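You operate a simulated robot arm through the tools that you are given. There is no shell and no other tool.

The job below is to be done with a simulated robot arm. You get a single attempt, and the scene is never put back.

## Task
Put things in order on the top of the desk. At the end: the clear jar with the pink lid stands where the green carton stood; the green carton stands where the red drive stood; the red drive stands on top of the rolled black belt; the black top polish is on the grey tin; whatever was shut is shut again. Leave all else as you found it, and nothing knocked over.
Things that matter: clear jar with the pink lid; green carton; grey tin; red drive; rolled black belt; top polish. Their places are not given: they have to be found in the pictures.

It is judged by the outcome, as a careful person would: the job done as asked, and still so three seconds after it is handed in. It fails if anything else is knocked over, pushed out of place, dropped, spilled or broken. A push-on lid holds only when it is set on centred and level and pressed home; a screw cap is set on level and turned clockwise until tight.

## Robot
A 6-joint arm with a two-finger gripper, fixed in place. Base frame: the origin is at the foot of the arm, x ahead of it, y to its left, z up; the work surface is at about z = -3. Lengths are in mm, angles in degrees, forces in N, time in s.
With the tool pointing down near the work surface it reaches from about 240 to 620 mm from the base axis. Its first joint turns from -66.0 to 66.0 degrees. Payload 1.37 kg.
The tool frame sits at the grasp point between the pads (the TCP): z along the fingers, y along the line on which they close. The tips reach 22 mm beyond it. The gripper opens to 92 mm; its body begins 65 mm behind the TCP.
Orientation is that of the tool frame in the base frame, as a unit quaternion [w, x, y, z]. With the fingers straight down and closing along the base's y, the tool's x points along the base's -x, its y along +y and its z along -z.

## Interface
- The arm moves only by the tool play_rows. Its argument "increments" is a list of rows, each a list of 7 numbers: the turn, a rotation vector about the tool's x, y, z in degrees, then the shift along the tool's x, y, z in cm, then the finger opening in cm, from 0 to 9.2. In form: [[rx, ry, rz, x, y, z, jaw], ...]. A call has 1 to 20 rows; each row is the pose to reach, as a shift and turn from the pose commanded when the call began, along the tool's axes at that moment. Each row takes 0.2 s and may step no farther than 50 mm and 8.6 degrees from the row before; otherwise, or with a gripper value out of range, the whole call is refused. Where a pose cannot be reached the arm comes as near as it can. A force on the tool above 40 N (or 10 N above the force at the start of the call, whichever is more), or a blocked arm, ends the call early, and 0.2 s more pass. Each finger travels about 59.9 mm/s and halts on what it meets, pressing with about 26 N; the grip force reading is that of the motor and also rises with nothing between the fingers. The clock runs only during rows and for 0.2 s after the last one: add rows that repeat a pose to give the fingers time. The reply holds the time, the measured pose of the TCP, the force on the tool along the base axes, the opening and the grip force, in the units named above and with some noise, with the torque about the TCP (base axes, N m) and any sound that the robot's microphone picked up, and new pictures: "views" is both (left out), scene, wrist or none.
- Cameras (640 x 400 px; columns grow to the right, rows downward): "scene" is fixed at [31.2, -438.8, 564.6]; the picture's right is [0.76, -0.65, 0.00], its down [-0.48, -0.56, -0.67] and it looks along [0.43, 0.51, -0.74] (base axes); focal length 348 px, centre (320, 200). "wrist" rides on the gripper at [71, 19, -102] in the tool frame; the picture's right is [-0.26, 0.97, 0.00], its down [-0.75, -0.20, -0.63] and it looks along [-0.60, -0.16, 0.78] (tool axes); focal length 280 px, centre (320, 200).
- pixel_to_xyz(camera, pixels): for up to 12 pixels [column, row] of the newest picture of that camera ("zoom" is the newest enlarged one), the place [x, y, z] in the base frame of the surface seen there, good to about 3 mm. It takes no simulated time.
- inspect(camera, box): a new picture of the part [left, top, right, bottom] of that camera's present view, enlarged. It takes no simulated time.
- close_job(): hands the job in; it is judged then, once.

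Leave the gripper open and the arm clear of the work at the hand-in unless told otherwise.

The tools are called as a command line: name --pt "numbers of a row" for each row, then --argument value for the rest, lists and objects as JSON in quotes. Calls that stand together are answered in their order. play_rows: Moves the arm, as the interface text tells. Its arguments: {"type":"object","properties":{"increments":{"type":"array"},"views":{"type":"string","enum":["both","scene","wrist","none"]}},"required":["increments"]} The other tools are called the same way: pixel_to_xyz (camera, pixels) gives the place of the surface under pixels of a picture; inspect (camera, box) takes an enlarged picture of a part of a camera's view; close_job () hands the job in.

At the start:

```text
clock: 0.0
position: [422.8, -242.8, 272.2]
ee_rot: [0.0, 0.0, 1.0, 0.0]
wrist_force: [-0.3, 0.2, 0.1]
wrist_torque: [0.01, 0.02, 0.01]
finger_gap: 92.1
gripper_force: 0.0
```

scene: 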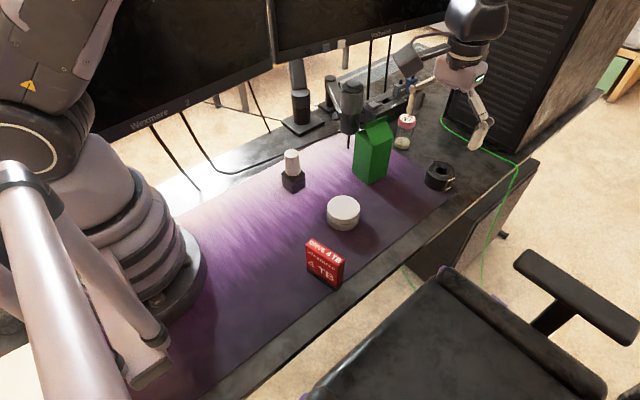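
wrist: 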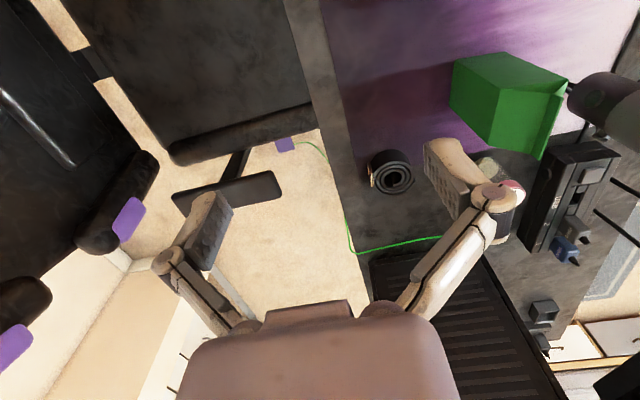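

I see the red drive near (325,263), the green carton near (372,152), the tin near (343,212), a small bottle with a white top near (292,170), the jar near (404,132) and the belt near (440,176). I'll enlarge the scene view to identify each one.

inspect --camera "scene" --box '[260, 80, 480, 218]'

inspect --camera "scene" --box '[250, 140, 410, 300]'

inspect --camera "wrist" --box '[340, 40, 640, 260]'

```text
2.90 times, centred on (370, 149) of scene
```

zoom: 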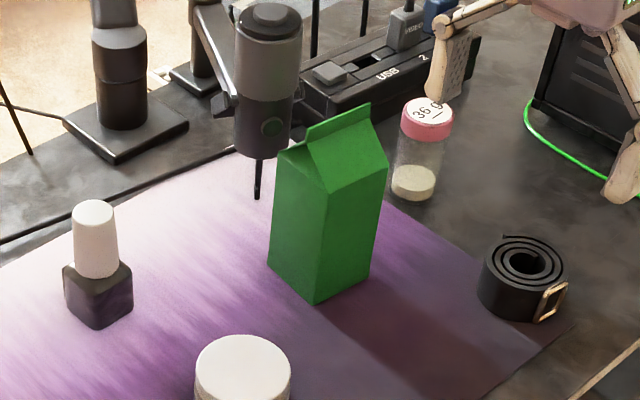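

```text
2.50 times, centred on (330, 220) of scene
```

zoom: 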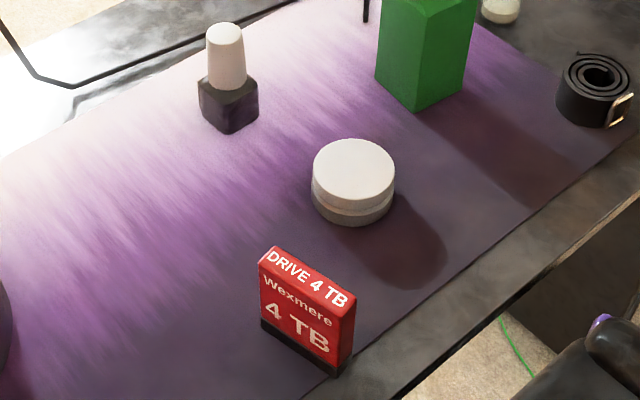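

```text
1.82 times, centred on (490, 150) of wrist
```

zoom: 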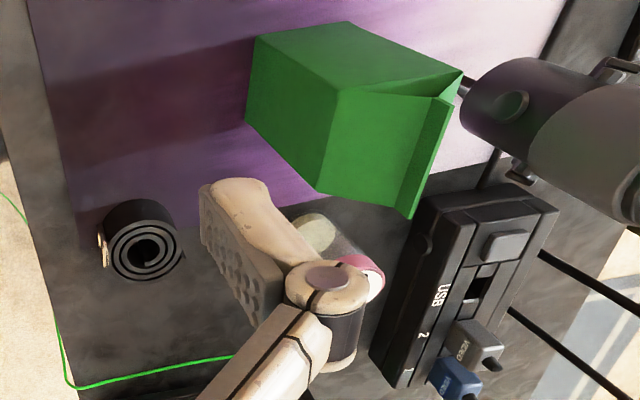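

The polish is the dark square bottle with the white cap, the tin is the round pale one, and the belt is rolled with a buckle on its right side. Next I'll measure the drive, tin and polish, then the carton, jar and belt.

pixel_to_xyz --camera "scene" --pixels '[[308, 241], [312, 239], [342, 258], [339, 262], [325, 251], [308, 270], [336, 288], [322, 268], [342, 283], [300, 275], [350, 290], [320, 300]]'

pixel_to_xyz --camera "scene" --pixels '[[343, 196], [328, 209], [358, 208], [343, 219], [343, 208], [343, 228], [292, 151], [292, 158], [286, 181], [293, 191], [302, 182], [294, 176]]'

pixel_to_xyz --camera "scene" --pixels '[[354, 172], [369, 182], [387, 172], [357, 138], [374, 145], [392, 136], [385, 118], [357, 130], [370, 160], [383, 155], [350, 185], [400, 170]]'

pixel_to_xyz --camera "scene" --pixels '[[407, 118], [400, 118], [414, 119], [406, 125], [403, 143], [403, 148], [396, 145], [440, 165], [428, 170], [455, 168], [440, 182], [450, 186]]'

```text
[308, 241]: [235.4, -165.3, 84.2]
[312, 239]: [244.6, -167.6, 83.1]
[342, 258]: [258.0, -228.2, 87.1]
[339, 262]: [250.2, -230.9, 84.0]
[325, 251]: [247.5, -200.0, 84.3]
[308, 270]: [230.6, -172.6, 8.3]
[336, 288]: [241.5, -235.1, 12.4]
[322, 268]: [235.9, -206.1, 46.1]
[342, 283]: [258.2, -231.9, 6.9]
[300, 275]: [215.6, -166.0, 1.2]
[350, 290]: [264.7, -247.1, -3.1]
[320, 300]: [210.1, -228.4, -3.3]
```

```text
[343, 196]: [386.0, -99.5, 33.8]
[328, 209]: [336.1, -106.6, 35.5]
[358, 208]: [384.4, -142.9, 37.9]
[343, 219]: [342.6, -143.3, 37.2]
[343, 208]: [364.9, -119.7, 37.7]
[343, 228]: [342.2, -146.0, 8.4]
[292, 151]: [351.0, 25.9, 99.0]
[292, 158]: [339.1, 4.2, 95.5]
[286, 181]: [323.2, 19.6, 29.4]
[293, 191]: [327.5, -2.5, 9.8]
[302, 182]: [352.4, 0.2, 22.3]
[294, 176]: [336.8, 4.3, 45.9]
```

```text
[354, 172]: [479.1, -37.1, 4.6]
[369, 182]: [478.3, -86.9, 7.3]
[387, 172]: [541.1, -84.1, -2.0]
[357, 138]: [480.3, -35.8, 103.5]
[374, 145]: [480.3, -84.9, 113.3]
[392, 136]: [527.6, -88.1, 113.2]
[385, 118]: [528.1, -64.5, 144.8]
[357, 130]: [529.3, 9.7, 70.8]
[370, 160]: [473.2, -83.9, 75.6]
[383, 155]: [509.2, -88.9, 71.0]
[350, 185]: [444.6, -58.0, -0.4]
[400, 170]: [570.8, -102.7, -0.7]
```

```text
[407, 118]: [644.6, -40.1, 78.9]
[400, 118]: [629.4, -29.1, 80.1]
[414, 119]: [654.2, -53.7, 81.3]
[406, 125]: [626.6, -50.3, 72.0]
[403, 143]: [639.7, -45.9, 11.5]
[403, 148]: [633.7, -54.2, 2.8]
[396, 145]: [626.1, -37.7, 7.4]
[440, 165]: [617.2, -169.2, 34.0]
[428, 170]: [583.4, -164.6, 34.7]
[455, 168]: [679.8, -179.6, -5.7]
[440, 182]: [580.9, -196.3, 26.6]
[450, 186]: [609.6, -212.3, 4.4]
```

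Rough places found so far:

| Thing | x, y (mm) | Size / height |
|---|---|---|
| Drive | (246,-200) | 87 tall |
| Tin | (364,-121) | top at about 38 |
| Polish | (337,8) | – |
| Carton | (504,-62) | – |
| Jar | (638,-45) | – |
| Belt | (605,-180) | – |

I'll zoom in closely on each to refine these, starting with the belt around (440,176).

inspect --camera "scene" --box '[408, 150, 472, 200]'

```text
8.00 times, centred on (440, 175) of scene
```

zoom: 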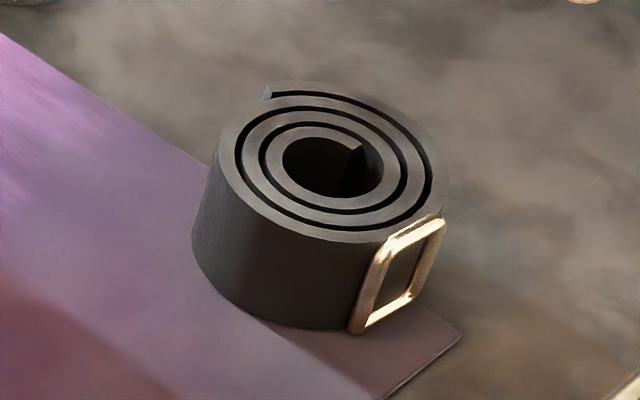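

The belt's coil shows clearly, with its rim from about (220,165) to (445,170) in this zoom and the buckle at (400,275). I'll measure points around the rim.

pixel_to_xyz --camera "zoom" --pixels '[[225, 150], [250, 200], [300, 232], [370, 235], [425, 195], [436, 160], [400, 110], [340, 88], [280, 97], [270, 170], [330, 205], [330, 300]]'

inspect --camera "scene" --box '[292, 230, 356, 295]'

```text
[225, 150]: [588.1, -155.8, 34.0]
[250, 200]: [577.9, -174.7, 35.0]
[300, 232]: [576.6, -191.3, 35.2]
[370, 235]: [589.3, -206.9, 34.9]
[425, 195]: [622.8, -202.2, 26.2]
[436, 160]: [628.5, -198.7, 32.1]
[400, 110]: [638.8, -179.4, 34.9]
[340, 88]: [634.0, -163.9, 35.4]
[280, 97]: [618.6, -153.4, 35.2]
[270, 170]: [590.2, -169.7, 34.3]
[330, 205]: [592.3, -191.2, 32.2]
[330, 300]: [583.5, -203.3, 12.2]
```

```text
6.15 times, centred on (324, 262) of scene
```

zoom: 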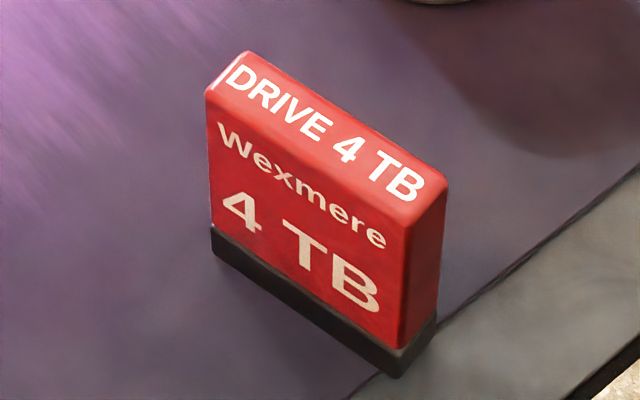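

The belt coil is centred near (607,-181) with its top at z≈35. Now I'll measure the drive corners in this zoom.

pixel_to_xyz --camera "zoom" --pixels '[[215, 88], [247, 58], [440, 183], [405, 220], [325, 140], [215, 240], [215, 225], [400, 355], [432, 325], [395, 372], [300, 200], [420, 270]]'

inspect --camera "scene" --box '[336, 110, 400, 190]'

```text
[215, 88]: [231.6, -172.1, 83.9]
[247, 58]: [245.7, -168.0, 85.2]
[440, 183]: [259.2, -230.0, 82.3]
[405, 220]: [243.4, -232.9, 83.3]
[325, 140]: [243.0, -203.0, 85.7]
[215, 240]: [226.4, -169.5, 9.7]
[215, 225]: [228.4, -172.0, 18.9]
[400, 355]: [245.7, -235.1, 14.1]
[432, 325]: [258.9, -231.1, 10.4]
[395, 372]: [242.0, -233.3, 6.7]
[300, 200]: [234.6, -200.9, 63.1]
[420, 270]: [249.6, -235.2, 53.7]
```

```text
5.00 times, centred on (368, 150) of scene
```

zoom: 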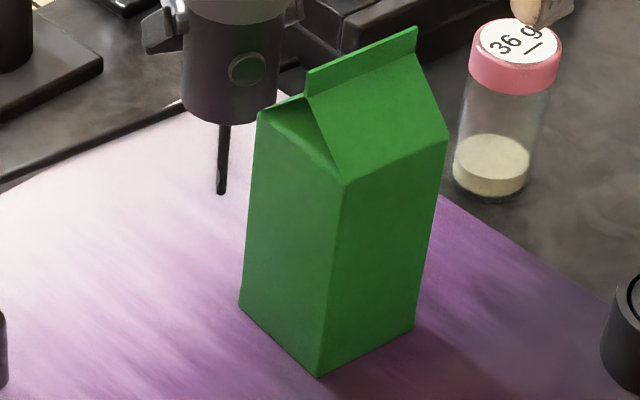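

The drive centres at about (245,-201). It is 64 long (turned about 12° from the y axis), 16 thick and 85 tall. Now the carton corners, and the jar.

pixel_to_xyz --camera "zoom" --pixels '[[243, 298], [317, 372], [412, 325], [262, 115], [343, 183], [442, 140], [312, 75], [412, 32], [330, 280], [280, 200], [390, 230], [320, 340]]'

pixel_to_xyz --camera "zoom" --pixels '[[500, 35], [480, 80], [520, 90], [555, 70], [490, 188], [456, 172], [525, 185], [490, 160], [230, 100], [190, 90], [220, 185], [160, 30]]'

inspect --camera "scene" --box '[264, 140, 324, 200]'

```text
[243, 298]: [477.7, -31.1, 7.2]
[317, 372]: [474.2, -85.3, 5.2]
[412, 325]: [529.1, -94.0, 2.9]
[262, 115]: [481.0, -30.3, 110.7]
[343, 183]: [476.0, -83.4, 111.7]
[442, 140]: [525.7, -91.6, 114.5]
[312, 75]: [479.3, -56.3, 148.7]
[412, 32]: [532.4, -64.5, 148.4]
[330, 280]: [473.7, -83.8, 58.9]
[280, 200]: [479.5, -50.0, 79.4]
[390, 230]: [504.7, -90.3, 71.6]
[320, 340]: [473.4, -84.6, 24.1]
```

```text
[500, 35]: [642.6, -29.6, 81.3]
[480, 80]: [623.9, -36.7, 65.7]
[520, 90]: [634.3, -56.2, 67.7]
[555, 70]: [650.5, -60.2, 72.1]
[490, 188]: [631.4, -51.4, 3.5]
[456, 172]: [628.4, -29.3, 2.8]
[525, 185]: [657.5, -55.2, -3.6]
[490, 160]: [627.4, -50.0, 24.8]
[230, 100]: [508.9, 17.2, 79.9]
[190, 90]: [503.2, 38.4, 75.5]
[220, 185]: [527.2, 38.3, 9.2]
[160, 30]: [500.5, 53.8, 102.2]
```

```text
6.67 times, centred on (294, 170) of scene
```

zoom: 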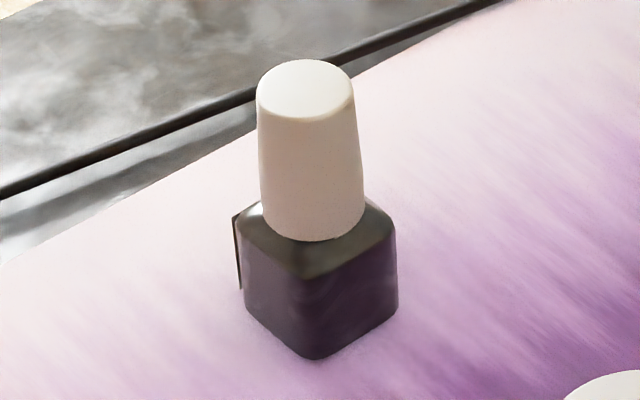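

The carton centres at about (503,-61), its sides are about 54, its ridge is at z=148 and it's turned about -9°. The jar's lid centres near (644,-41), and a microphone hangs close to the carton at about (508,17) and z above 75. Now I'll measure the polish in this zoom.

pixel_to_xyz --camera "zoom" --pixels '[[305, 90], [262, 100], [350, 100], [305, 200], [265, 220], [360, 215], [245, 260], [310, 285], [393, 250], [250, 310], [312, 350], [395, 300]]'

inspect --camera "scene" --box '[312, 180, 376, 240]'

```text
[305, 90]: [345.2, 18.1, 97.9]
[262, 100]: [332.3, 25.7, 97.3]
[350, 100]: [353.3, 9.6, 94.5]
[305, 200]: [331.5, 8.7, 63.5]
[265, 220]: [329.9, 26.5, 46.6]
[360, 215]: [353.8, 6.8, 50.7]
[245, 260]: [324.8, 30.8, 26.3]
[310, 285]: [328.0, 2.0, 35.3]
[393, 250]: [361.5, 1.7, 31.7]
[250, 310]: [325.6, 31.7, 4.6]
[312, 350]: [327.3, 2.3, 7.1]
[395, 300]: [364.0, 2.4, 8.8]
```

```text
6.67 times, centred on (344, 210) of scene
```

zoom: 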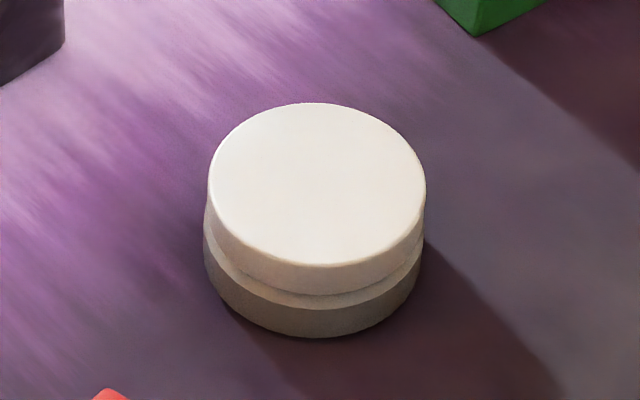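

The polish body is square, about 35, aligned with x and y, and centred at about (344.5,17). It is 45 tall to the shoulder and the cap goes up to z=98. Now the tin's lid: I'll measure its centre and whether it's level.

pixel_to_xyz --camera "zoom" --pixels '[[317, 110], [230, 150], [215, 190], [255, 240], [317, 255], [380, 238], [418, 190], [400, 140], [317, 180], [317, 275], [317, 298], [317, 325]]'

inspect --camera "scene" --box '[320, 40, 480, 160]'

```text
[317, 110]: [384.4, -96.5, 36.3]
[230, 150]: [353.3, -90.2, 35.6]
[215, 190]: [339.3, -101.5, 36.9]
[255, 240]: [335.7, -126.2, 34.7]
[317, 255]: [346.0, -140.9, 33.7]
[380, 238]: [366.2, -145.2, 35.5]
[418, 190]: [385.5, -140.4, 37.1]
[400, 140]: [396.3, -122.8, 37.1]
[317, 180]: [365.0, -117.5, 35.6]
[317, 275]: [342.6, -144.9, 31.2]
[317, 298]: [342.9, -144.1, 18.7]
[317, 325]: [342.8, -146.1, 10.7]
```

```text
3.33 times, centred on (400, 100) of scene
```

zoom: 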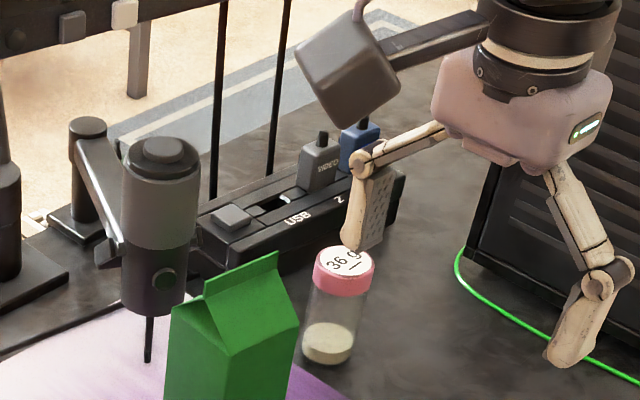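

The gripper's fingers have knuckles that flare outward, so clearances matter. I'll measure the microphone, the dock and its plugs, and the tower in this zoom.

pixel_to_xyz --camera "zoom" --pixels '[[240, 250], [300, 230], [235, 215], [320, 200], [320, 155], [385, 220], [400, 185], [365, 145], [290, 255], [480, 240], [500, 300], [340, 300]]'

pixel_to_xyz --camera "zoom" --pixels '[[160, 150], [130, 190], [190, 180], [155, 220], [165, 280], [135, 310], [175, 310], [155, 315], [100, 200], [85, 130], [115, 255], [150, 355]]'

pixel_to_xyz --camera "zoom" --pixels '[[365, 165], [355, 240], [605, 285], [560, 360], [550, 180], [440, 130], [520, 90], [350, 70], [600, 250], [380, 180], [370, 245], [590, 350]]'

```text
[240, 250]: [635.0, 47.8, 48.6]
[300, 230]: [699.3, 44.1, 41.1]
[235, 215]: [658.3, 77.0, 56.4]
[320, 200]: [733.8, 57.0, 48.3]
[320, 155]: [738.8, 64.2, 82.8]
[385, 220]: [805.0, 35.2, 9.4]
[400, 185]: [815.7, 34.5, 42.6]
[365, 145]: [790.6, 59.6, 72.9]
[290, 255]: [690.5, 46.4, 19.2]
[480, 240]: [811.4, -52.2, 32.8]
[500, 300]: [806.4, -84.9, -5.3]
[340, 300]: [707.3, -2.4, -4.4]
```

```text
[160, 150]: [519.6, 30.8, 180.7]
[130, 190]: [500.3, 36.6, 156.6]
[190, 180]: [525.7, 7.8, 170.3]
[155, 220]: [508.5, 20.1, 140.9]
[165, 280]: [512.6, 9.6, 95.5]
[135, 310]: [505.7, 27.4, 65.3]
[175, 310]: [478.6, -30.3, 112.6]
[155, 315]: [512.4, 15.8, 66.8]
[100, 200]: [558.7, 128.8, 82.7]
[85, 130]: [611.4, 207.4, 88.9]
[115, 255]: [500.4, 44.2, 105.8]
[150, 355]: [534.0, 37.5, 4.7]
```

```text
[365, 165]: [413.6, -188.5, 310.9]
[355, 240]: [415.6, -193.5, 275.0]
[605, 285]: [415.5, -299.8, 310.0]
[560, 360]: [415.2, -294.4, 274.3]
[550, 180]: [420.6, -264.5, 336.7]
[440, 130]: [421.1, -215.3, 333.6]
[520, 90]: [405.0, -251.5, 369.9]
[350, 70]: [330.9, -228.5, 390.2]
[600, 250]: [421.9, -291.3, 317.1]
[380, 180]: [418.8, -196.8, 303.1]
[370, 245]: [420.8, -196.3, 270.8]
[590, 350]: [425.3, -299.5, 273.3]
```

Measured clearances:

- **Microphone:** a cylinder about (522,32), radius about 24, z 66–181.
- **Dock:** lies at y ≥ 44.
- **Tower:** starts at x ≥ 806.

The belt and jar sit at radius 633–645, at the edge of reach, so I'll first test reach in free air. I'll move the open gripper straight down-pointing to above the belt at (607,-181,150).

play_rows --pt "0 0 0 -3.1 1.0 2.0 9.2" --pt "0 0 0 -6.2 2.0 4.0 9.2" --pt "0 0 0 -9.3 3.1 6.0 9.2" --pt "0 0 0 -12.4 4.1 8.0 9.2" --pt "0 0 0 -15.5 5.1 10.0 9.2" --pt "0 0 0 -18.4 6.2 12.2 9.2" --pt "0 0 0 -18.4 6.2 12.2 9.2" --pt "0 0 0 -18.4 6.2 12.2 9.2"

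```text
clock: 1.8
position: [605.8, -180.8, 152.6]
ee_rot: [0.001, 0.001, 1.0, 0.0]
wrist_force: [0.2, 0.6, 0.2]
wrist_torque: [-0.01, 0.04, 0.02]
finger_gap: 92.0
gripper_force: 0.0
```

scene: 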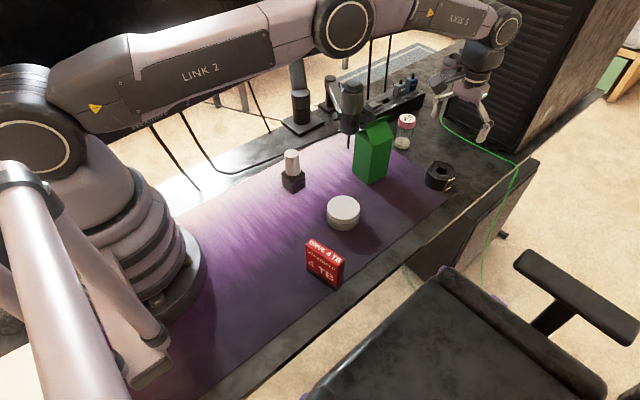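
wrist: 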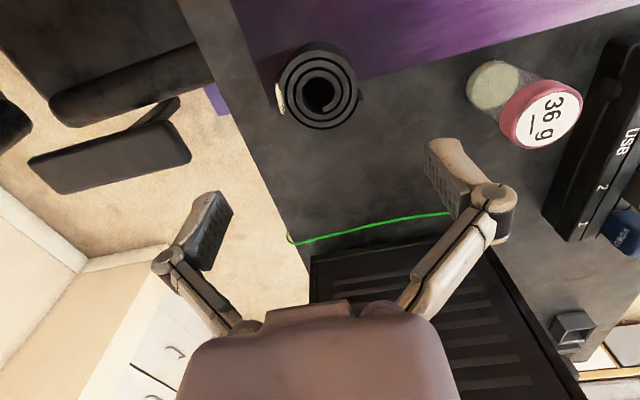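

The vertical reach works here at z=152. The wrist view gives me a good look at the belt near (320,85) and the jar near (525,100), so I'll measure both from it.

pixel_to_xyz --camera "wrist" --pixels '[[285, 95], [350, 80], [315, 57], [322, 122], [300, 65], [345, 112], [296, 115], [340, 62]]'

pixel_to_xyz --camera "wrist" --pixels '[[505, 115], [580, 105], [550, 82], [530, 145], [543, 112], [490, 65], [470, 95], [515, 75], [495, 115], [500, 100], [560, 140], [575, 130]]'

inspect --camera "wrist" --box '[240, 20, 400, 150]'

inspect --camera "wrist" --box '[440, 40, 600, 170]'

```text
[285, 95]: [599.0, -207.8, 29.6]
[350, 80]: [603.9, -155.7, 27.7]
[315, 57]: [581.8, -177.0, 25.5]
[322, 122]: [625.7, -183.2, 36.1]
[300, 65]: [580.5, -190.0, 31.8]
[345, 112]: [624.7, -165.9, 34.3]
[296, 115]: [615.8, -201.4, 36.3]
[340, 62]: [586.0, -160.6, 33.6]
```

```text
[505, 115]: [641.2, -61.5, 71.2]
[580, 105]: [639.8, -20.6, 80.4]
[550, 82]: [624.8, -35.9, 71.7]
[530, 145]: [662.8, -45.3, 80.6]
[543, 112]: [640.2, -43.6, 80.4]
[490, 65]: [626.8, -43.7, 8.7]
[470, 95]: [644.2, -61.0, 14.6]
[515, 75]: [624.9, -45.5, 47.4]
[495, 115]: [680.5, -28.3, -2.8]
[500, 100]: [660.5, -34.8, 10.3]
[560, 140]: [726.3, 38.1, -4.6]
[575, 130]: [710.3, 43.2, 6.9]
```

```text
3.08 times, centred on (320, 85) of wrist
```

zoom: 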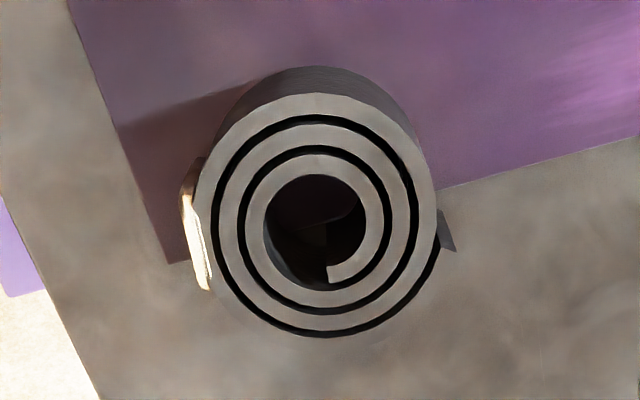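

```text
3.08 times, centred on (520, 105) of wrist
```

zoom: 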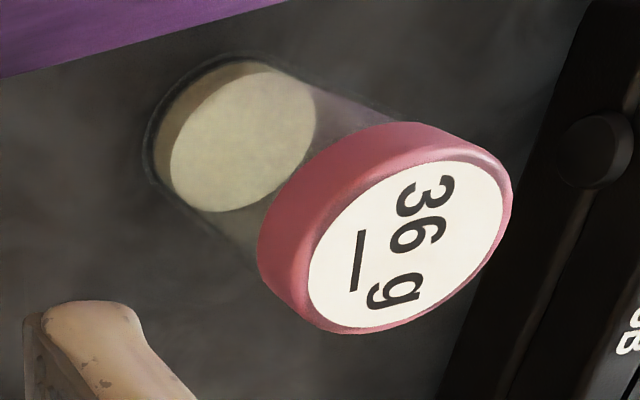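

The belt coil's top centre is (605,-181) and the jar's axis is at about (642,-41.5), lid radius 21, z 64–81. Next I'll test the height I'd need for setting down the drive: TCP z≈97 here. The tips stay at 75, well above the belt.

play_rows --pt "0 0 0 0 0 2.8 9.2" --pt "0 0 0 0 0 5.5 9.2" --pt "0 0 0 0 0 5.5 9.2" --pt "0 0 0 0 0 5.5 9.2" --views "none"

```text
clock: 2.8
position: [606.1, -180.6, 97.7]
ee_rot: [0.0, 0.001, 1.0, 0.0]
wrist_force: [-0.1, -0.2, 1.0]
wrist_torque: [0.0, 0.0, 0.01]
finger_gap: 92.2
gripper_force: 0.1
```

Vertical reach holds at z≈97 as well. Now I'll test the jar's radius (643) in the free gap between jar and belt, at (633,-112). Fingers closed, first up and over, then down to about z=50.

play_rows --pt "0 0 0 0 0 -3.0 6" --pt "0 0 0 0 0 -6.0 4" --pt "0 0 0 -1.3 3.4 -6.0 2" --pt "0 0 0 -2.6 6.8 -6.0 0" --pt "0 0 0 -2.6 6.8 -6.0 0" --pt "0 0 0 -2.6 6.8 -3 0" --pt "0 0 0 -2.6 6.8 0 0" --pt "0 0 0 -2.6 6.8 2.5 0" --pt "0 0 0 -2.6 6.8 5.0 0" --pt "0 0 0 -2.6 6.8 5.0 0" --pt "0 0 0 -2.6 6.8 5.0 0"

```text
clock: 5.2
position: [626.1, -111.1, 48.6]
ee_rot: [0.001, 0.001, 1.0, 0.0]
wrist_force: [-0.3, -0.3, -0.5]
wrist_torque: [-0.03, 0.0, 0.02]
finger_gap: 0.4
gripper_force: 26.3
out of reach, approached as far as the arm can: row 8, 9, 10, 11
```

scene: 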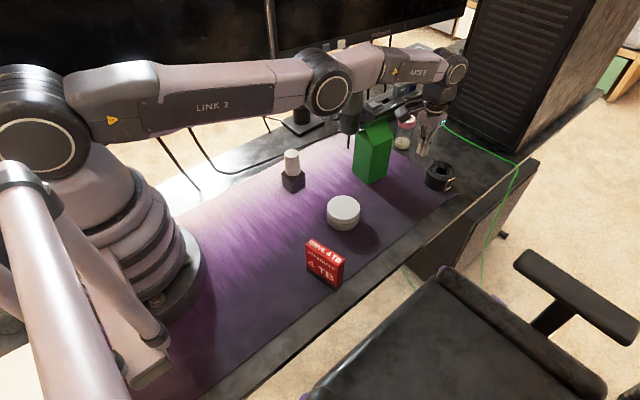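
wrist: 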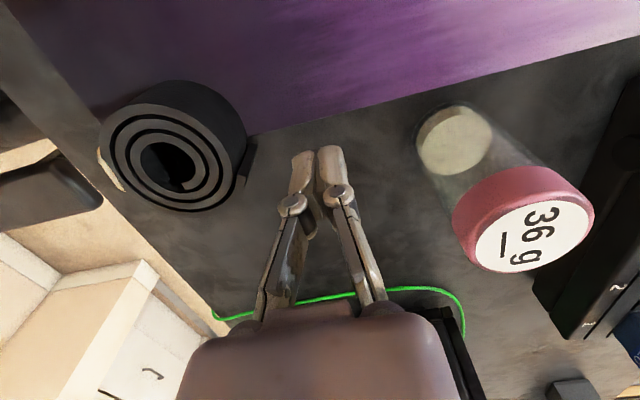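

Straight down at that height the arm stops at radius 636, so the jar will need a small outward tilt about the closing axis.

The drive comes first. I'll rise to z≈230, travel back to above the drive at (245,-201,200), and turn the tool 78° so the fingers close across the drive's thin side.

play_rows --pt "0 0 0 0 0 -4.6 2" --pt "0 0 0 0 0 -9.2 4" --pt "0 0 0 0 0 -13.8 5" --pt "0 0 0 0 0 -18.4 6" --pt "0 0 7.84 3.9 -0.9 -18.4 6" --pt "0 0 15.68 7.8 -1.8 -18.4 6" --pt "0 0 23.5 11.7 -2.7 -18.4 6" --pt "0 0 31.4 15.6 -3.5 -18.4 6" --pt "0 0 39.2 19.4 -4.4 -18.0 6" --pt "0 0 47.0 23.3 -5.3 -17.5 6" --pt "0 0 54.9 27.2 -6.2 -17.0 6" --pt "0 0 62.7 31.0 -7.0 -16.5 6" --pt "0 0 70.6 34.9 -7.9 -16.0 6" --pt "0 0 78.4 38.8 -8.8 -15.4 6" --pt "0 0 78.4 38.8 -8.8 -15.4 6" --pt "0 0 78.4 38.8 -8.8 -15.4 6"

```text
clock: 8.6
position: [238.8, -196.2, 201.8]
ee_rot: [0.0, 0.633, 0.774, 0.001]
wrist_force: [-0.6, 0.1, 1.1]
wrist_torque: [-0.02, 0.03, -0.02]
finger_gap: 60.1
gripper_force: 0.0
```

scene: 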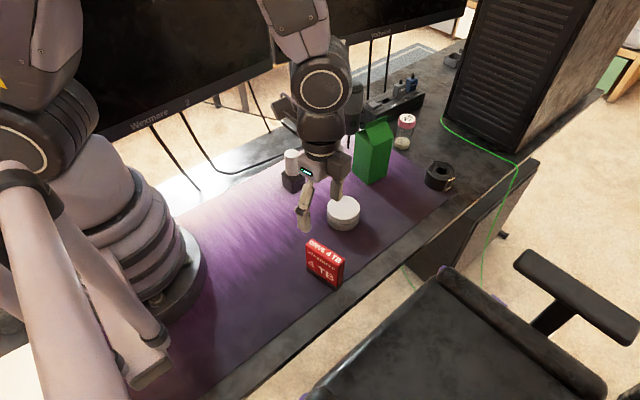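
wrist: 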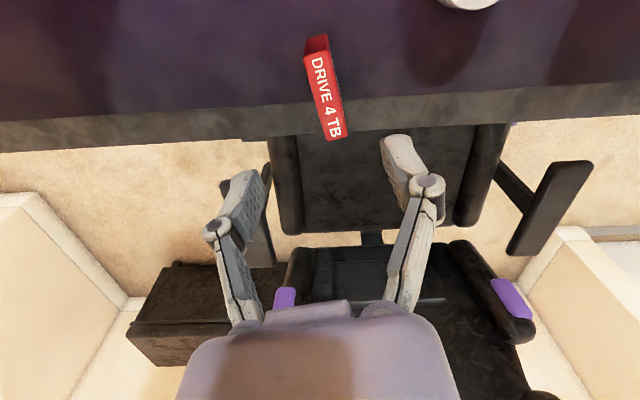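

I'm above the drive at (239,-196,202), with tool y along (0.98,0.20). The wrist view shows the drive near (325,90), so I'll zoom in to refine its place and angle.

inspect --camera "wrist" --box '[280, 20, 376, 150]'

```text
3.08 times, centred on (328, 85) of wrist
```

zoom: 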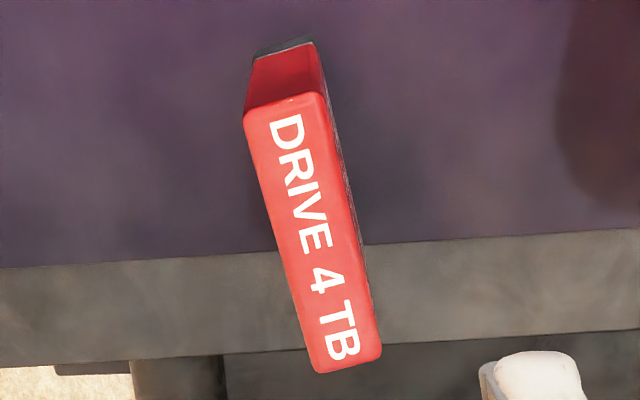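

The drive's top face is fully visible, with corners near (246,115), (318,96), (378,345) and (318,368). I'll measure these and the mat's edge.

pixel_to_xyz --camera "zoom" --pixels '[[250, 120], [315, 100], [375, 345], [322, 365], [310, 235], [282, 108], [348, 358], [290, 250], [345, 230], [200, 258], [450, 240], [100, 340]]'

```text
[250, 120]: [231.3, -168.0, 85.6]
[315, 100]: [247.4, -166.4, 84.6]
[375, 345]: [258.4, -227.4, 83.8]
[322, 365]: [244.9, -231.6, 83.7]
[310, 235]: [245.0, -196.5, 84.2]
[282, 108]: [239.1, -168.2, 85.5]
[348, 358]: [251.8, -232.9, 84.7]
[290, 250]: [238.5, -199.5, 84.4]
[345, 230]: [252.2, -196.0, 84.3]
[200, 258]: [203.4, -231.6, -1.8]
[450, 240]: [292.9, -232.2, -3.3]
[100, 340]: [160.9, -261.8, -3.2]
```

The drive centres at (245.4,-199), and its long axis is turned 11.3°, which matches the tool's present turn. I'll shift 6 mm to centre and lower the open fingers to TCP z≈60.

play_rows --pt "0 0 0 -0.45 0.57 0 6" --pt "0 0 0 -0.45 0.57 4.0 6" --pt "0 0 0 -0.45 0.57 8.0 6" --pt "0 0 0 -0.45 0.57 11.0 6" --pt "0 0 0 -0.45 0.57 14.0 6" --pt "0 0 0 -0.45 0.57 14.0 6"

```text
clock: 10.0
position: [245.9, -202.0, 61.9]
ee_rot: [0.001, 0.633, 0.774, 0.0]
wrist_force: [-0.2, -0.6, -0.6]
wrist_torque: [0.02, 0.03, -0.01]
finger_gap: 59.9
gripper_force: 0.0
```

scene: 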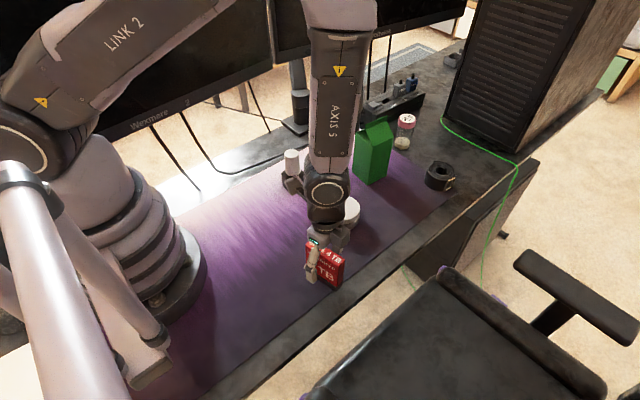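
wrist: 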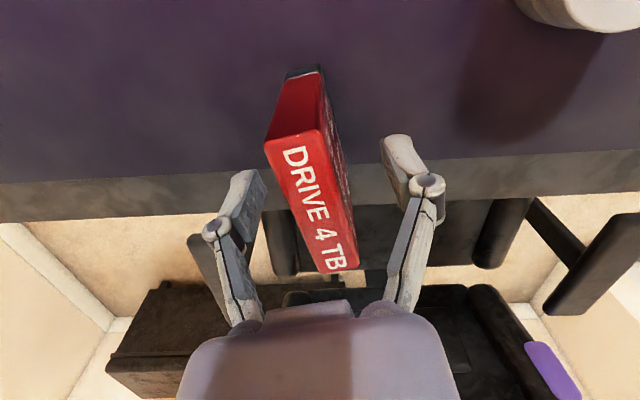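

The drive stands between the open fingers. I'll close on it and hold.

play_rows --pt "0 0 0 0 0 0 3.0" --pt "0 0 0 0 0 0 1.0" --pt "0 0 0 0 0 0 0.8" --pt "0 0 0 0 0 0 0.8" --pt "0 0 0 0 0 0 0.8" --views "wrist"

```text
clock: 11.2
position: [245.5, -200.1, 62.2]
ee_rot: [0.001, 0.633, 0.774, 0.0]
wrist_force: [-0.2, 0.1, 0.4]
wrist_torque: [-0.04, -0.01, -0.03]
finger_gap: 19.3
gripper_force: 25.6
```

wrist: 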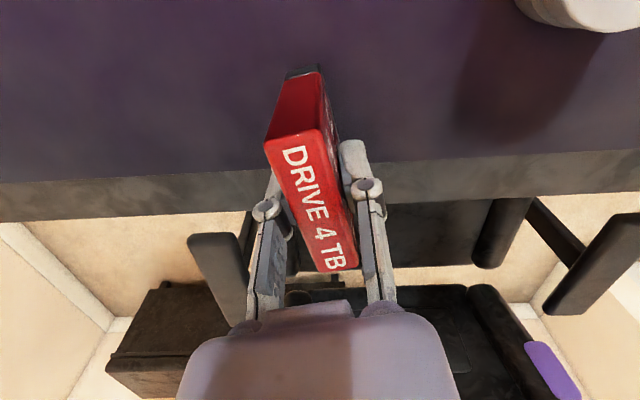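

The grip is good: gap 19.3 mm at 25.6 N. I'll lift straight up 12 cm, then carry the drive level to above the belt at (605,-181).

play_rows --pt "0 0 0 0 0 -2.0 0.8" --pt "0 0 0 0 0 -5.0 0.8" --pt "0 0 0 0 0 -8.5 0.8" --pt "0 0 0 0 0 -12.0 0.8" --pt "0 0 0 -0.5 3.4 -12.0 0.8" --pt "0 0 0 -1.1 7.4 -12.0 0.8" --pt "0 0 0 -1.7 11.4 -12.0 0.8" --pt "0 0 0 -2.3 15.4 -12.0 0.8" --pt "0 0 0 -2.9 19.4 -12.0 0.8" --pt "0 0 0 -3.5 23.4 -12.0 0.8" --pt "0 0 0 -4.1 27.4 -12.0 0.8" --pt "0 0 0 -4.7 31.4 -12.0 0.8" --pt "0 0 0 -5.1 34.4 -12.0 0.8" --pt "0 0 0 -5.29 35.61 -12.0 0.8" --pt "0 0 0 -5.29 35.61 -12.0 0.8" --pt "0 0 0 -5.29 35.61 -12.0 0.8"

```text
clock: 14.6
position: [604.2, -183.6, 183.1]
ee_rot: [0.0, 0.633, 0.774, 0.001]
wrist_force: [-0.1, 0.7, -1.2]
wrist_torque: [0.0, 0.01, -0.01]
finger_gap: 19.5
gripper_force: 26.1
```

scene: 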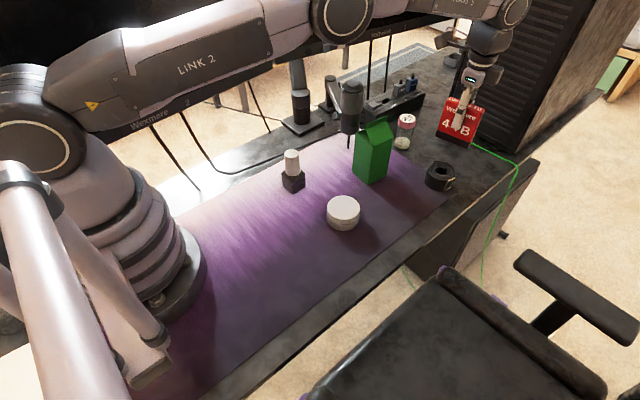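
wrist: 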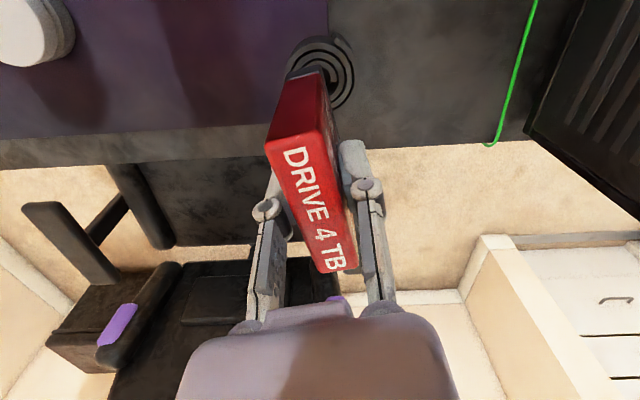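

The drive is held above the belt. I'll zoom in to check it hangs level and exactly where its base is.

inspect --camera "scene" --box '[420, 80, 500, 200]'

```text
3.33 times, centred on (460, 140) of scene
```

zoom: 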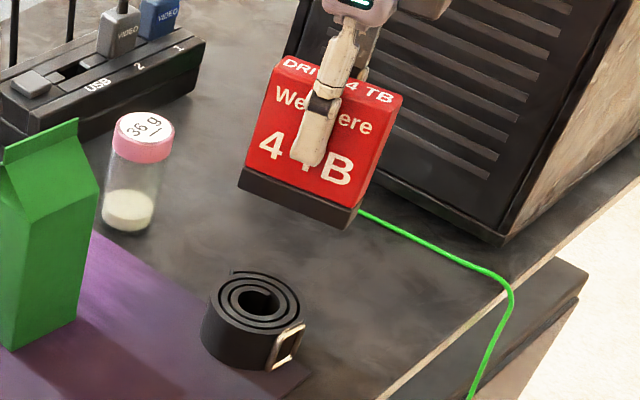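

The drive's dark base runs from (240,180) to (350,225) in this zoom. I'll measure its base and top corners, and the coil rim once more.

pixel_to_xyz --camera "zoom" --pixels '[[243, 185], [346, 225], [358, 212], [280, 62], [385, 103], [400, 97], [258, 150], [352, 190], [215, 300], [275, 325], [298, 300], [240, 275]]'

pixel_to_xyz --camera "wrist" --pixels '[[268, 142], [325, 130], [330, 270], [357, 262], [300, 140], [343, 265]]'

```text
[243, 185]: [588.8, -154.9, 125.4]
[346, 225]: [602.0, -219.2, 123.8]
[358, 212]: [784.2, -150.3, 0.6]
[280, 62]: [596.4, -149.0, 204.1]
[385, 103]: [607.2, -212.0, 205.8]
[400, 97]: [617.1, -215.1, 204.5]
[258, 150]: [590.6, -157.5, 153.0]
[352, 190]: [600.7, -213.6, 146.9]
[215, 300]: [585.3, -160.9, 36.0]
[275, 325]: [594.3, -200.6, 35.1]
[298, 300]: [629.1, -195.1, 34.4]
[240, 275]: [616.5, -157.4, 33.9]
```

```text
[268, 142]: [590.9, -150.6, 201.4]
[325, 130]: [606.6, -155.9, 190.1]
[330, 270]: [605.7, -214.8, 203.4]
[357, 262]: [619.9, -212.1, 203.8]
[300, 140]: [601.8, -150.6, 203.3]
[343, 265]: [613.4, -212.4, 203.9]
```

The drive hangs level, base about 62 below the TCP, and its centre is within 2–3 mm of the coil's centre (605.5,-180). I'll nudge 1–2 mm to centre and lower to just above the coil (TCP z≈103).

play_rows --pt "0 0 0 0.18 0.14 2.5 0.8" --pt "0 0 0 0.18 0.14 5.0 0.8" --pt "0 0 0 0.18 0.14 7.0 0.8" --pt "0 0 0 0.18 0.14 8.0 0.8" --pt "0 0 0 0.18 0.14 8.0 0.8"

```text
clock: 15.8
position: [605.1, -181.2, 100.3]
ee_rot: [0.0, 0.632, 0.775, 0.001]
wrist_force: [-0.3, -0.5, -2.1]
wrist_torque: [-0.04, 0.0, 0.05]
finger_gap: 19.5
gripper_force: 25.8
```

scene: 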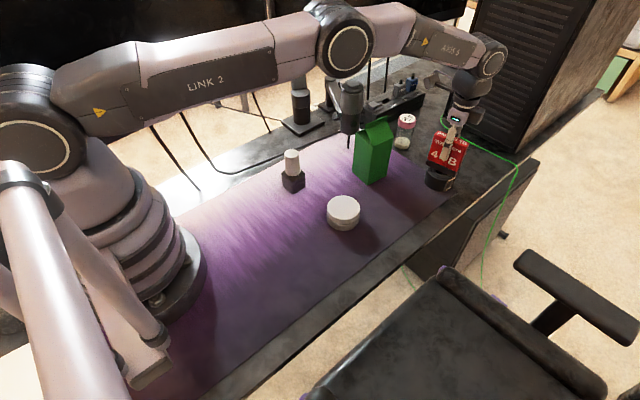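
wrist: 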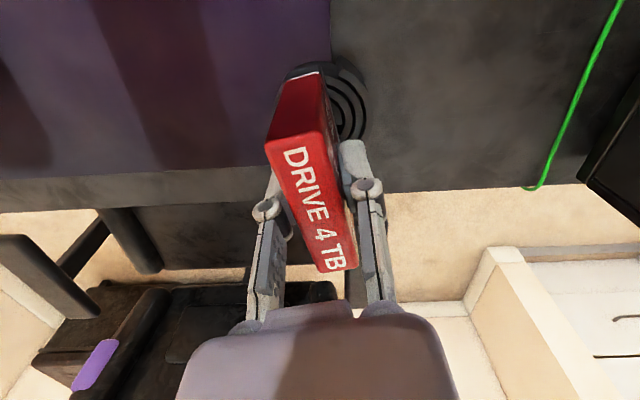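

The reading is z=100.3. I'll zoom in to see how much gap is left between the drive's base and the coil.

inspect --camera "scene" --box '[412, 120, 484, 200]'

```text
5.00 times, centred on (448, 160) of scene
```

zoom: 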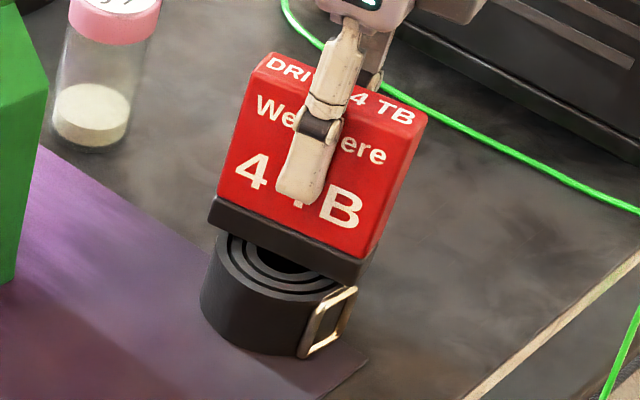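

The drive looks centred along its length. I want to check front-to-back centring, so I'll measure the base edge and the visible rings.

pixel_to_xyz --camera "zoom" --pixels '[[215, 215], [283, 248], [350, 275], [283, 235], [360, 270], [235, 250], [285, 285], [330, 295], [222, 260], [260, 305], [310, 355], [285, 265]]'

inspect --camera "wrist" --box '[260, 40, 400, 150]'

```text
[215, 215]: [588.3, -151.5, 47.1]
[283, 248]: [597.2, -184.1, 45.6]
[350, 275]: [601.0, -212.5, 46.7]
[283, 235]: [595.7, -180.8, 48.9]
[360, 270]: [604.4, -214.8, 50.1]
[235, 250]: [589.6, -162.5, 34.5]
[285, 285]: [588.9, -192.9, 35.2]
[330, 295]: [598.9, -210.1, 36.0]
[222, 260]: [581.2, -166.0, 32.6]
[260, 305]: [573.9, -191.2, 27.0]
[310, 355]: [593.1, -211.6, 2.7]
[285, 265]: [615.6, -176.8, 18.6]
```

```text
3.64 times, centred on (330, 95) of wrist
```

zoom: 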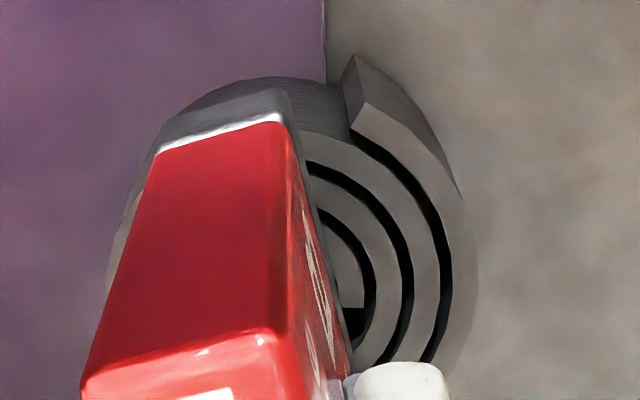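

The drive's centre works out to (604.5,-180), close to the coil's centre. I'll lower in 1 mm steps and watch for contact force.

play_rows --pt "0 0 0 0 0 0.1 0.8" --pt "0 0 0 0 0 0.2 0.8" --pt "0 0 0 0 0 0.2 0.8" --views "none"

```text
clock: 16.6
position: [605.0, -181.7, 98.6]
ee_rot: [0.0, 0.632, 0.775, 0.0]
wrist_force: [-0.5, -0.2, -1.8]
wrist_torque: [-0.02, -0.03, 0.01]
finger_gap: 19.7
gripper_force: 25.9
```

No contact yet. I'll go another 1 mm, then 2 mm.

play_rows --pt "0 0 0 0 0 0.1 0.8" --pt "0 0 0 0 0 0.1 0.8" --views "none"

play_rows --pt "0 0 0 0 0 0.1 0.8" --pt "0 0 0 0 0 0.1 0.8" --views "scene"

inspect --camera "scene" --box '[412, 120, 484, 200]'

```text
clock: 17.2
position: [606.1, -182.1, 98.3]
ee_rot: [0.001, 0.633, 0.774, 0.0]
wrist_force: [-0.7, 0.6, 0.6]
wrist_torque: [-0.03, 0.02, 0.01]
finger_gap: 19.5
gripper_force: 26.0
```

```text
clock: 17.8
position: [605.7, -181.6, 97.2]
ee_rot: [0.002, 0.633, 0.774, 0.001]
wrist_force: [-0.5, 0.0, 5.2]
wrist_torque: [0.05, 0.1, 0.04]
finger_gap: 19.5
gripper_force: 26.2
```

scene: 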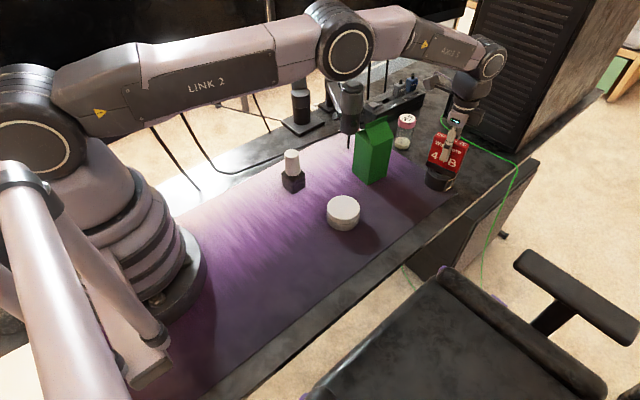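

```text
5.00 times, centred on (448, 160) of scene
```

zoom: 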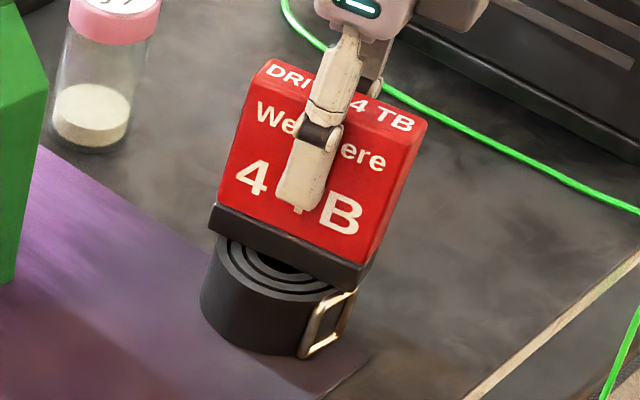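

Contact is made: the force along z rose to about +5 N. Before letting go, I'll check centring front-to-back by measuring the drive's base edge and the coil rim in this zoom.

pixel_to_xyz --camera "zoom" --pixels '[[217, 225], [285, 255], [350, 283], [365, 275], [228, 246], [250, 285], [285, 295], [315, 298], [330, 292], [240, 275], [375, 255], [222, 200]]'

inspect --camera "wrist" --box '[260, 40, 400, 150]'

```text
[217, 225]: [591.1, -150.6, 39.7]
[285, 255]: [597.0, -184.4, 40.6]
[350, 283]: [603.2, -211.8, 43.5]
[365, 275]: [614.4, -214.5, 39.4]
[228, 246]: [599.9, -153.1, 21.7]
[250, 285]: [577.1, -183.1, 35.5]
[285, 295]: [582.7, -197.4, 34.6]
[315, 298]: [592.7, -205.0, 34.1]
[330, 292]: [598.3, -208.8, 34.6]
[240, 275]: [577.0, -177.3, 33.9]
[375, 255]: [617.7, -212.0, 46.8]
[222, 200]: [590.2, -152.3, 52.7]
```

```text
3.64 times, centred on (330, 95) of wrist
```

zoom: 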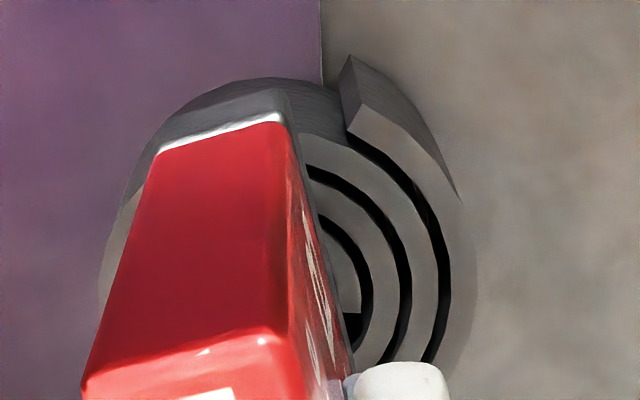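

The base edge sits at x≈597 at mid-length and the rim fits a circle centred (605,-181) with radius 28, so the drive is centred within about 2 mm. I'll open the fingers gently.

play_rows --pt "0 0 0 0 0 0 1.9" --pt "0 0 0 0 0 0 2.1" --pt "0 0 0 0 0 0 2.5" --pt "0 0 0 0 0 0 3.2" --pt "0 0 0 0 0 0 4.5" --pt "0 0 0 0 0 0 6.0" --pt "0 0 0 0 0 0 6.0"

```text
clock: 19.4
position: [604.8, -181.8, 97.8]
ee_rot: [0.001, 0.632, 0.775, 0.0]
wrist_force: [0.0, -0.1, 0.7]
wrist_torque: [-0.01, 0.02, 0.04]
finger_gap: 60.1
gripper_force: 0.0
```

scene: 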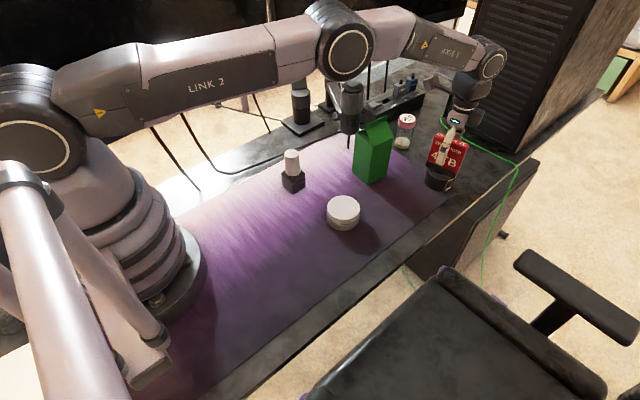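
wrist: 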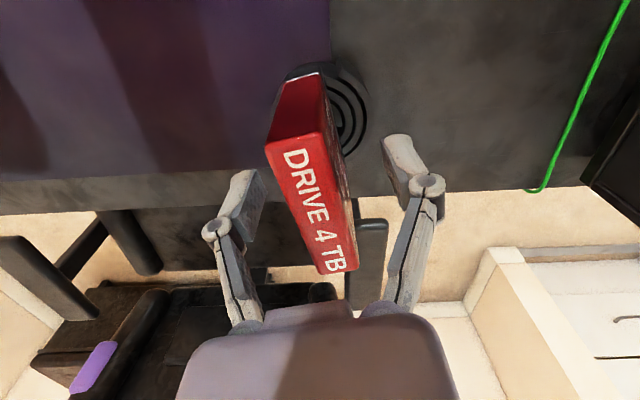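

The drive stands free on the coil. I'll rise straight up 14 cm, then move over the carton at (503.5,-61.5), turning back to 8.9° so the fingers match its flat side faces.

play_rows --pt "0 0 0 0 0 -1.5 6.0" --pt "0 0 0 0 0 -4.0 6.0" --pt "0 0 0 0 0 -7.5 6.0" --pt "0 0 0 0 0 -11.0 6.0" --pt "0 0 0 0 0 -14.0 6.0" --pt "0 0 -7.72 1.5 -0.8 -14.0 6.5" --pt "0 0 -15.44 3.1 -1.7 -14.0 7.0" --pt "0 0 -23.2 4.6 -2.5 -14.0 7.5" --pt "0 0 -30.9 6.1 -3.4 -14.0 7.5" --pt "0 0 -38.6 7.7 -4.2 -14.0 7.5" --pt "0 0 -46.3 9.2 -5.0 -14.0 7.5" --pt "0 0 -54.1 10.7 -5.9 -14.0 7.5" --pt "0 0 -61.8 12.3 -6.7 -14.0 7.5" --pt "0 0 -69.5 13.8 -7.55 -14.0 7.5" --pt "0 0 -69.5 13.8 -7.55 -14.0 7.5"

```text
clock: 22.6
position: [503.6, -60.7, 237.2]
ee_rot: [0.001, 0.077, 0.997, 0.0]
wrist_force: [-0.4, -0.1, 0.6]
wrist_torque: [-0.01, 0.02, -0.03]
finger_gap: 75.2
gripper_force: 0.0
```

scene: 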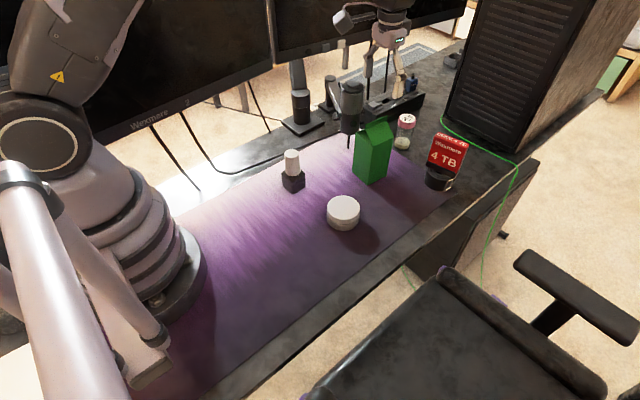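
wrist: 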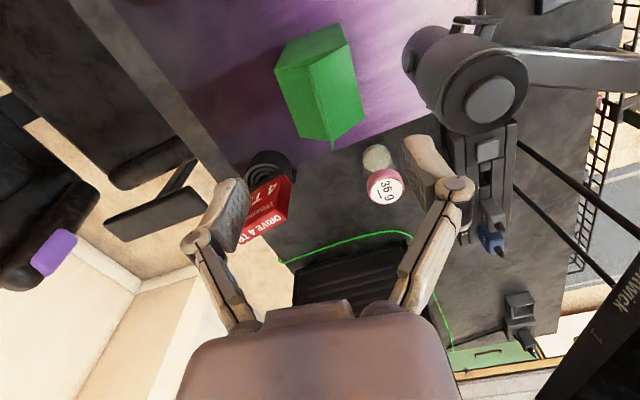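

The drive stands upright on the belt. From above the carton, I'll zoom the wrist view around (320,85) and the mic to refine.

inspect --camera "wrist" --box '[250, 10, 410, 160]'

inspect --camera "scene" --box '[412, 120, 484, 200]'

```text
2.67 times, centred on (330, 85) of wrist
```

zoom: 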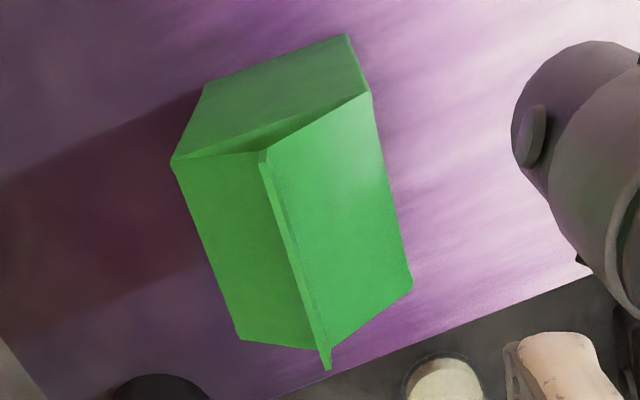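

```text
5.00 times, centred on (448, 160) of scene
```

zoom: 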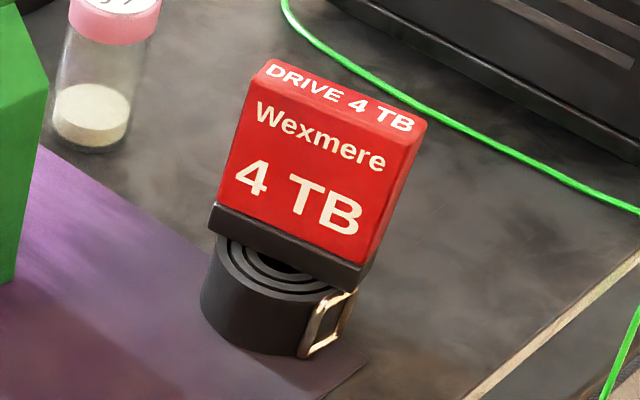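

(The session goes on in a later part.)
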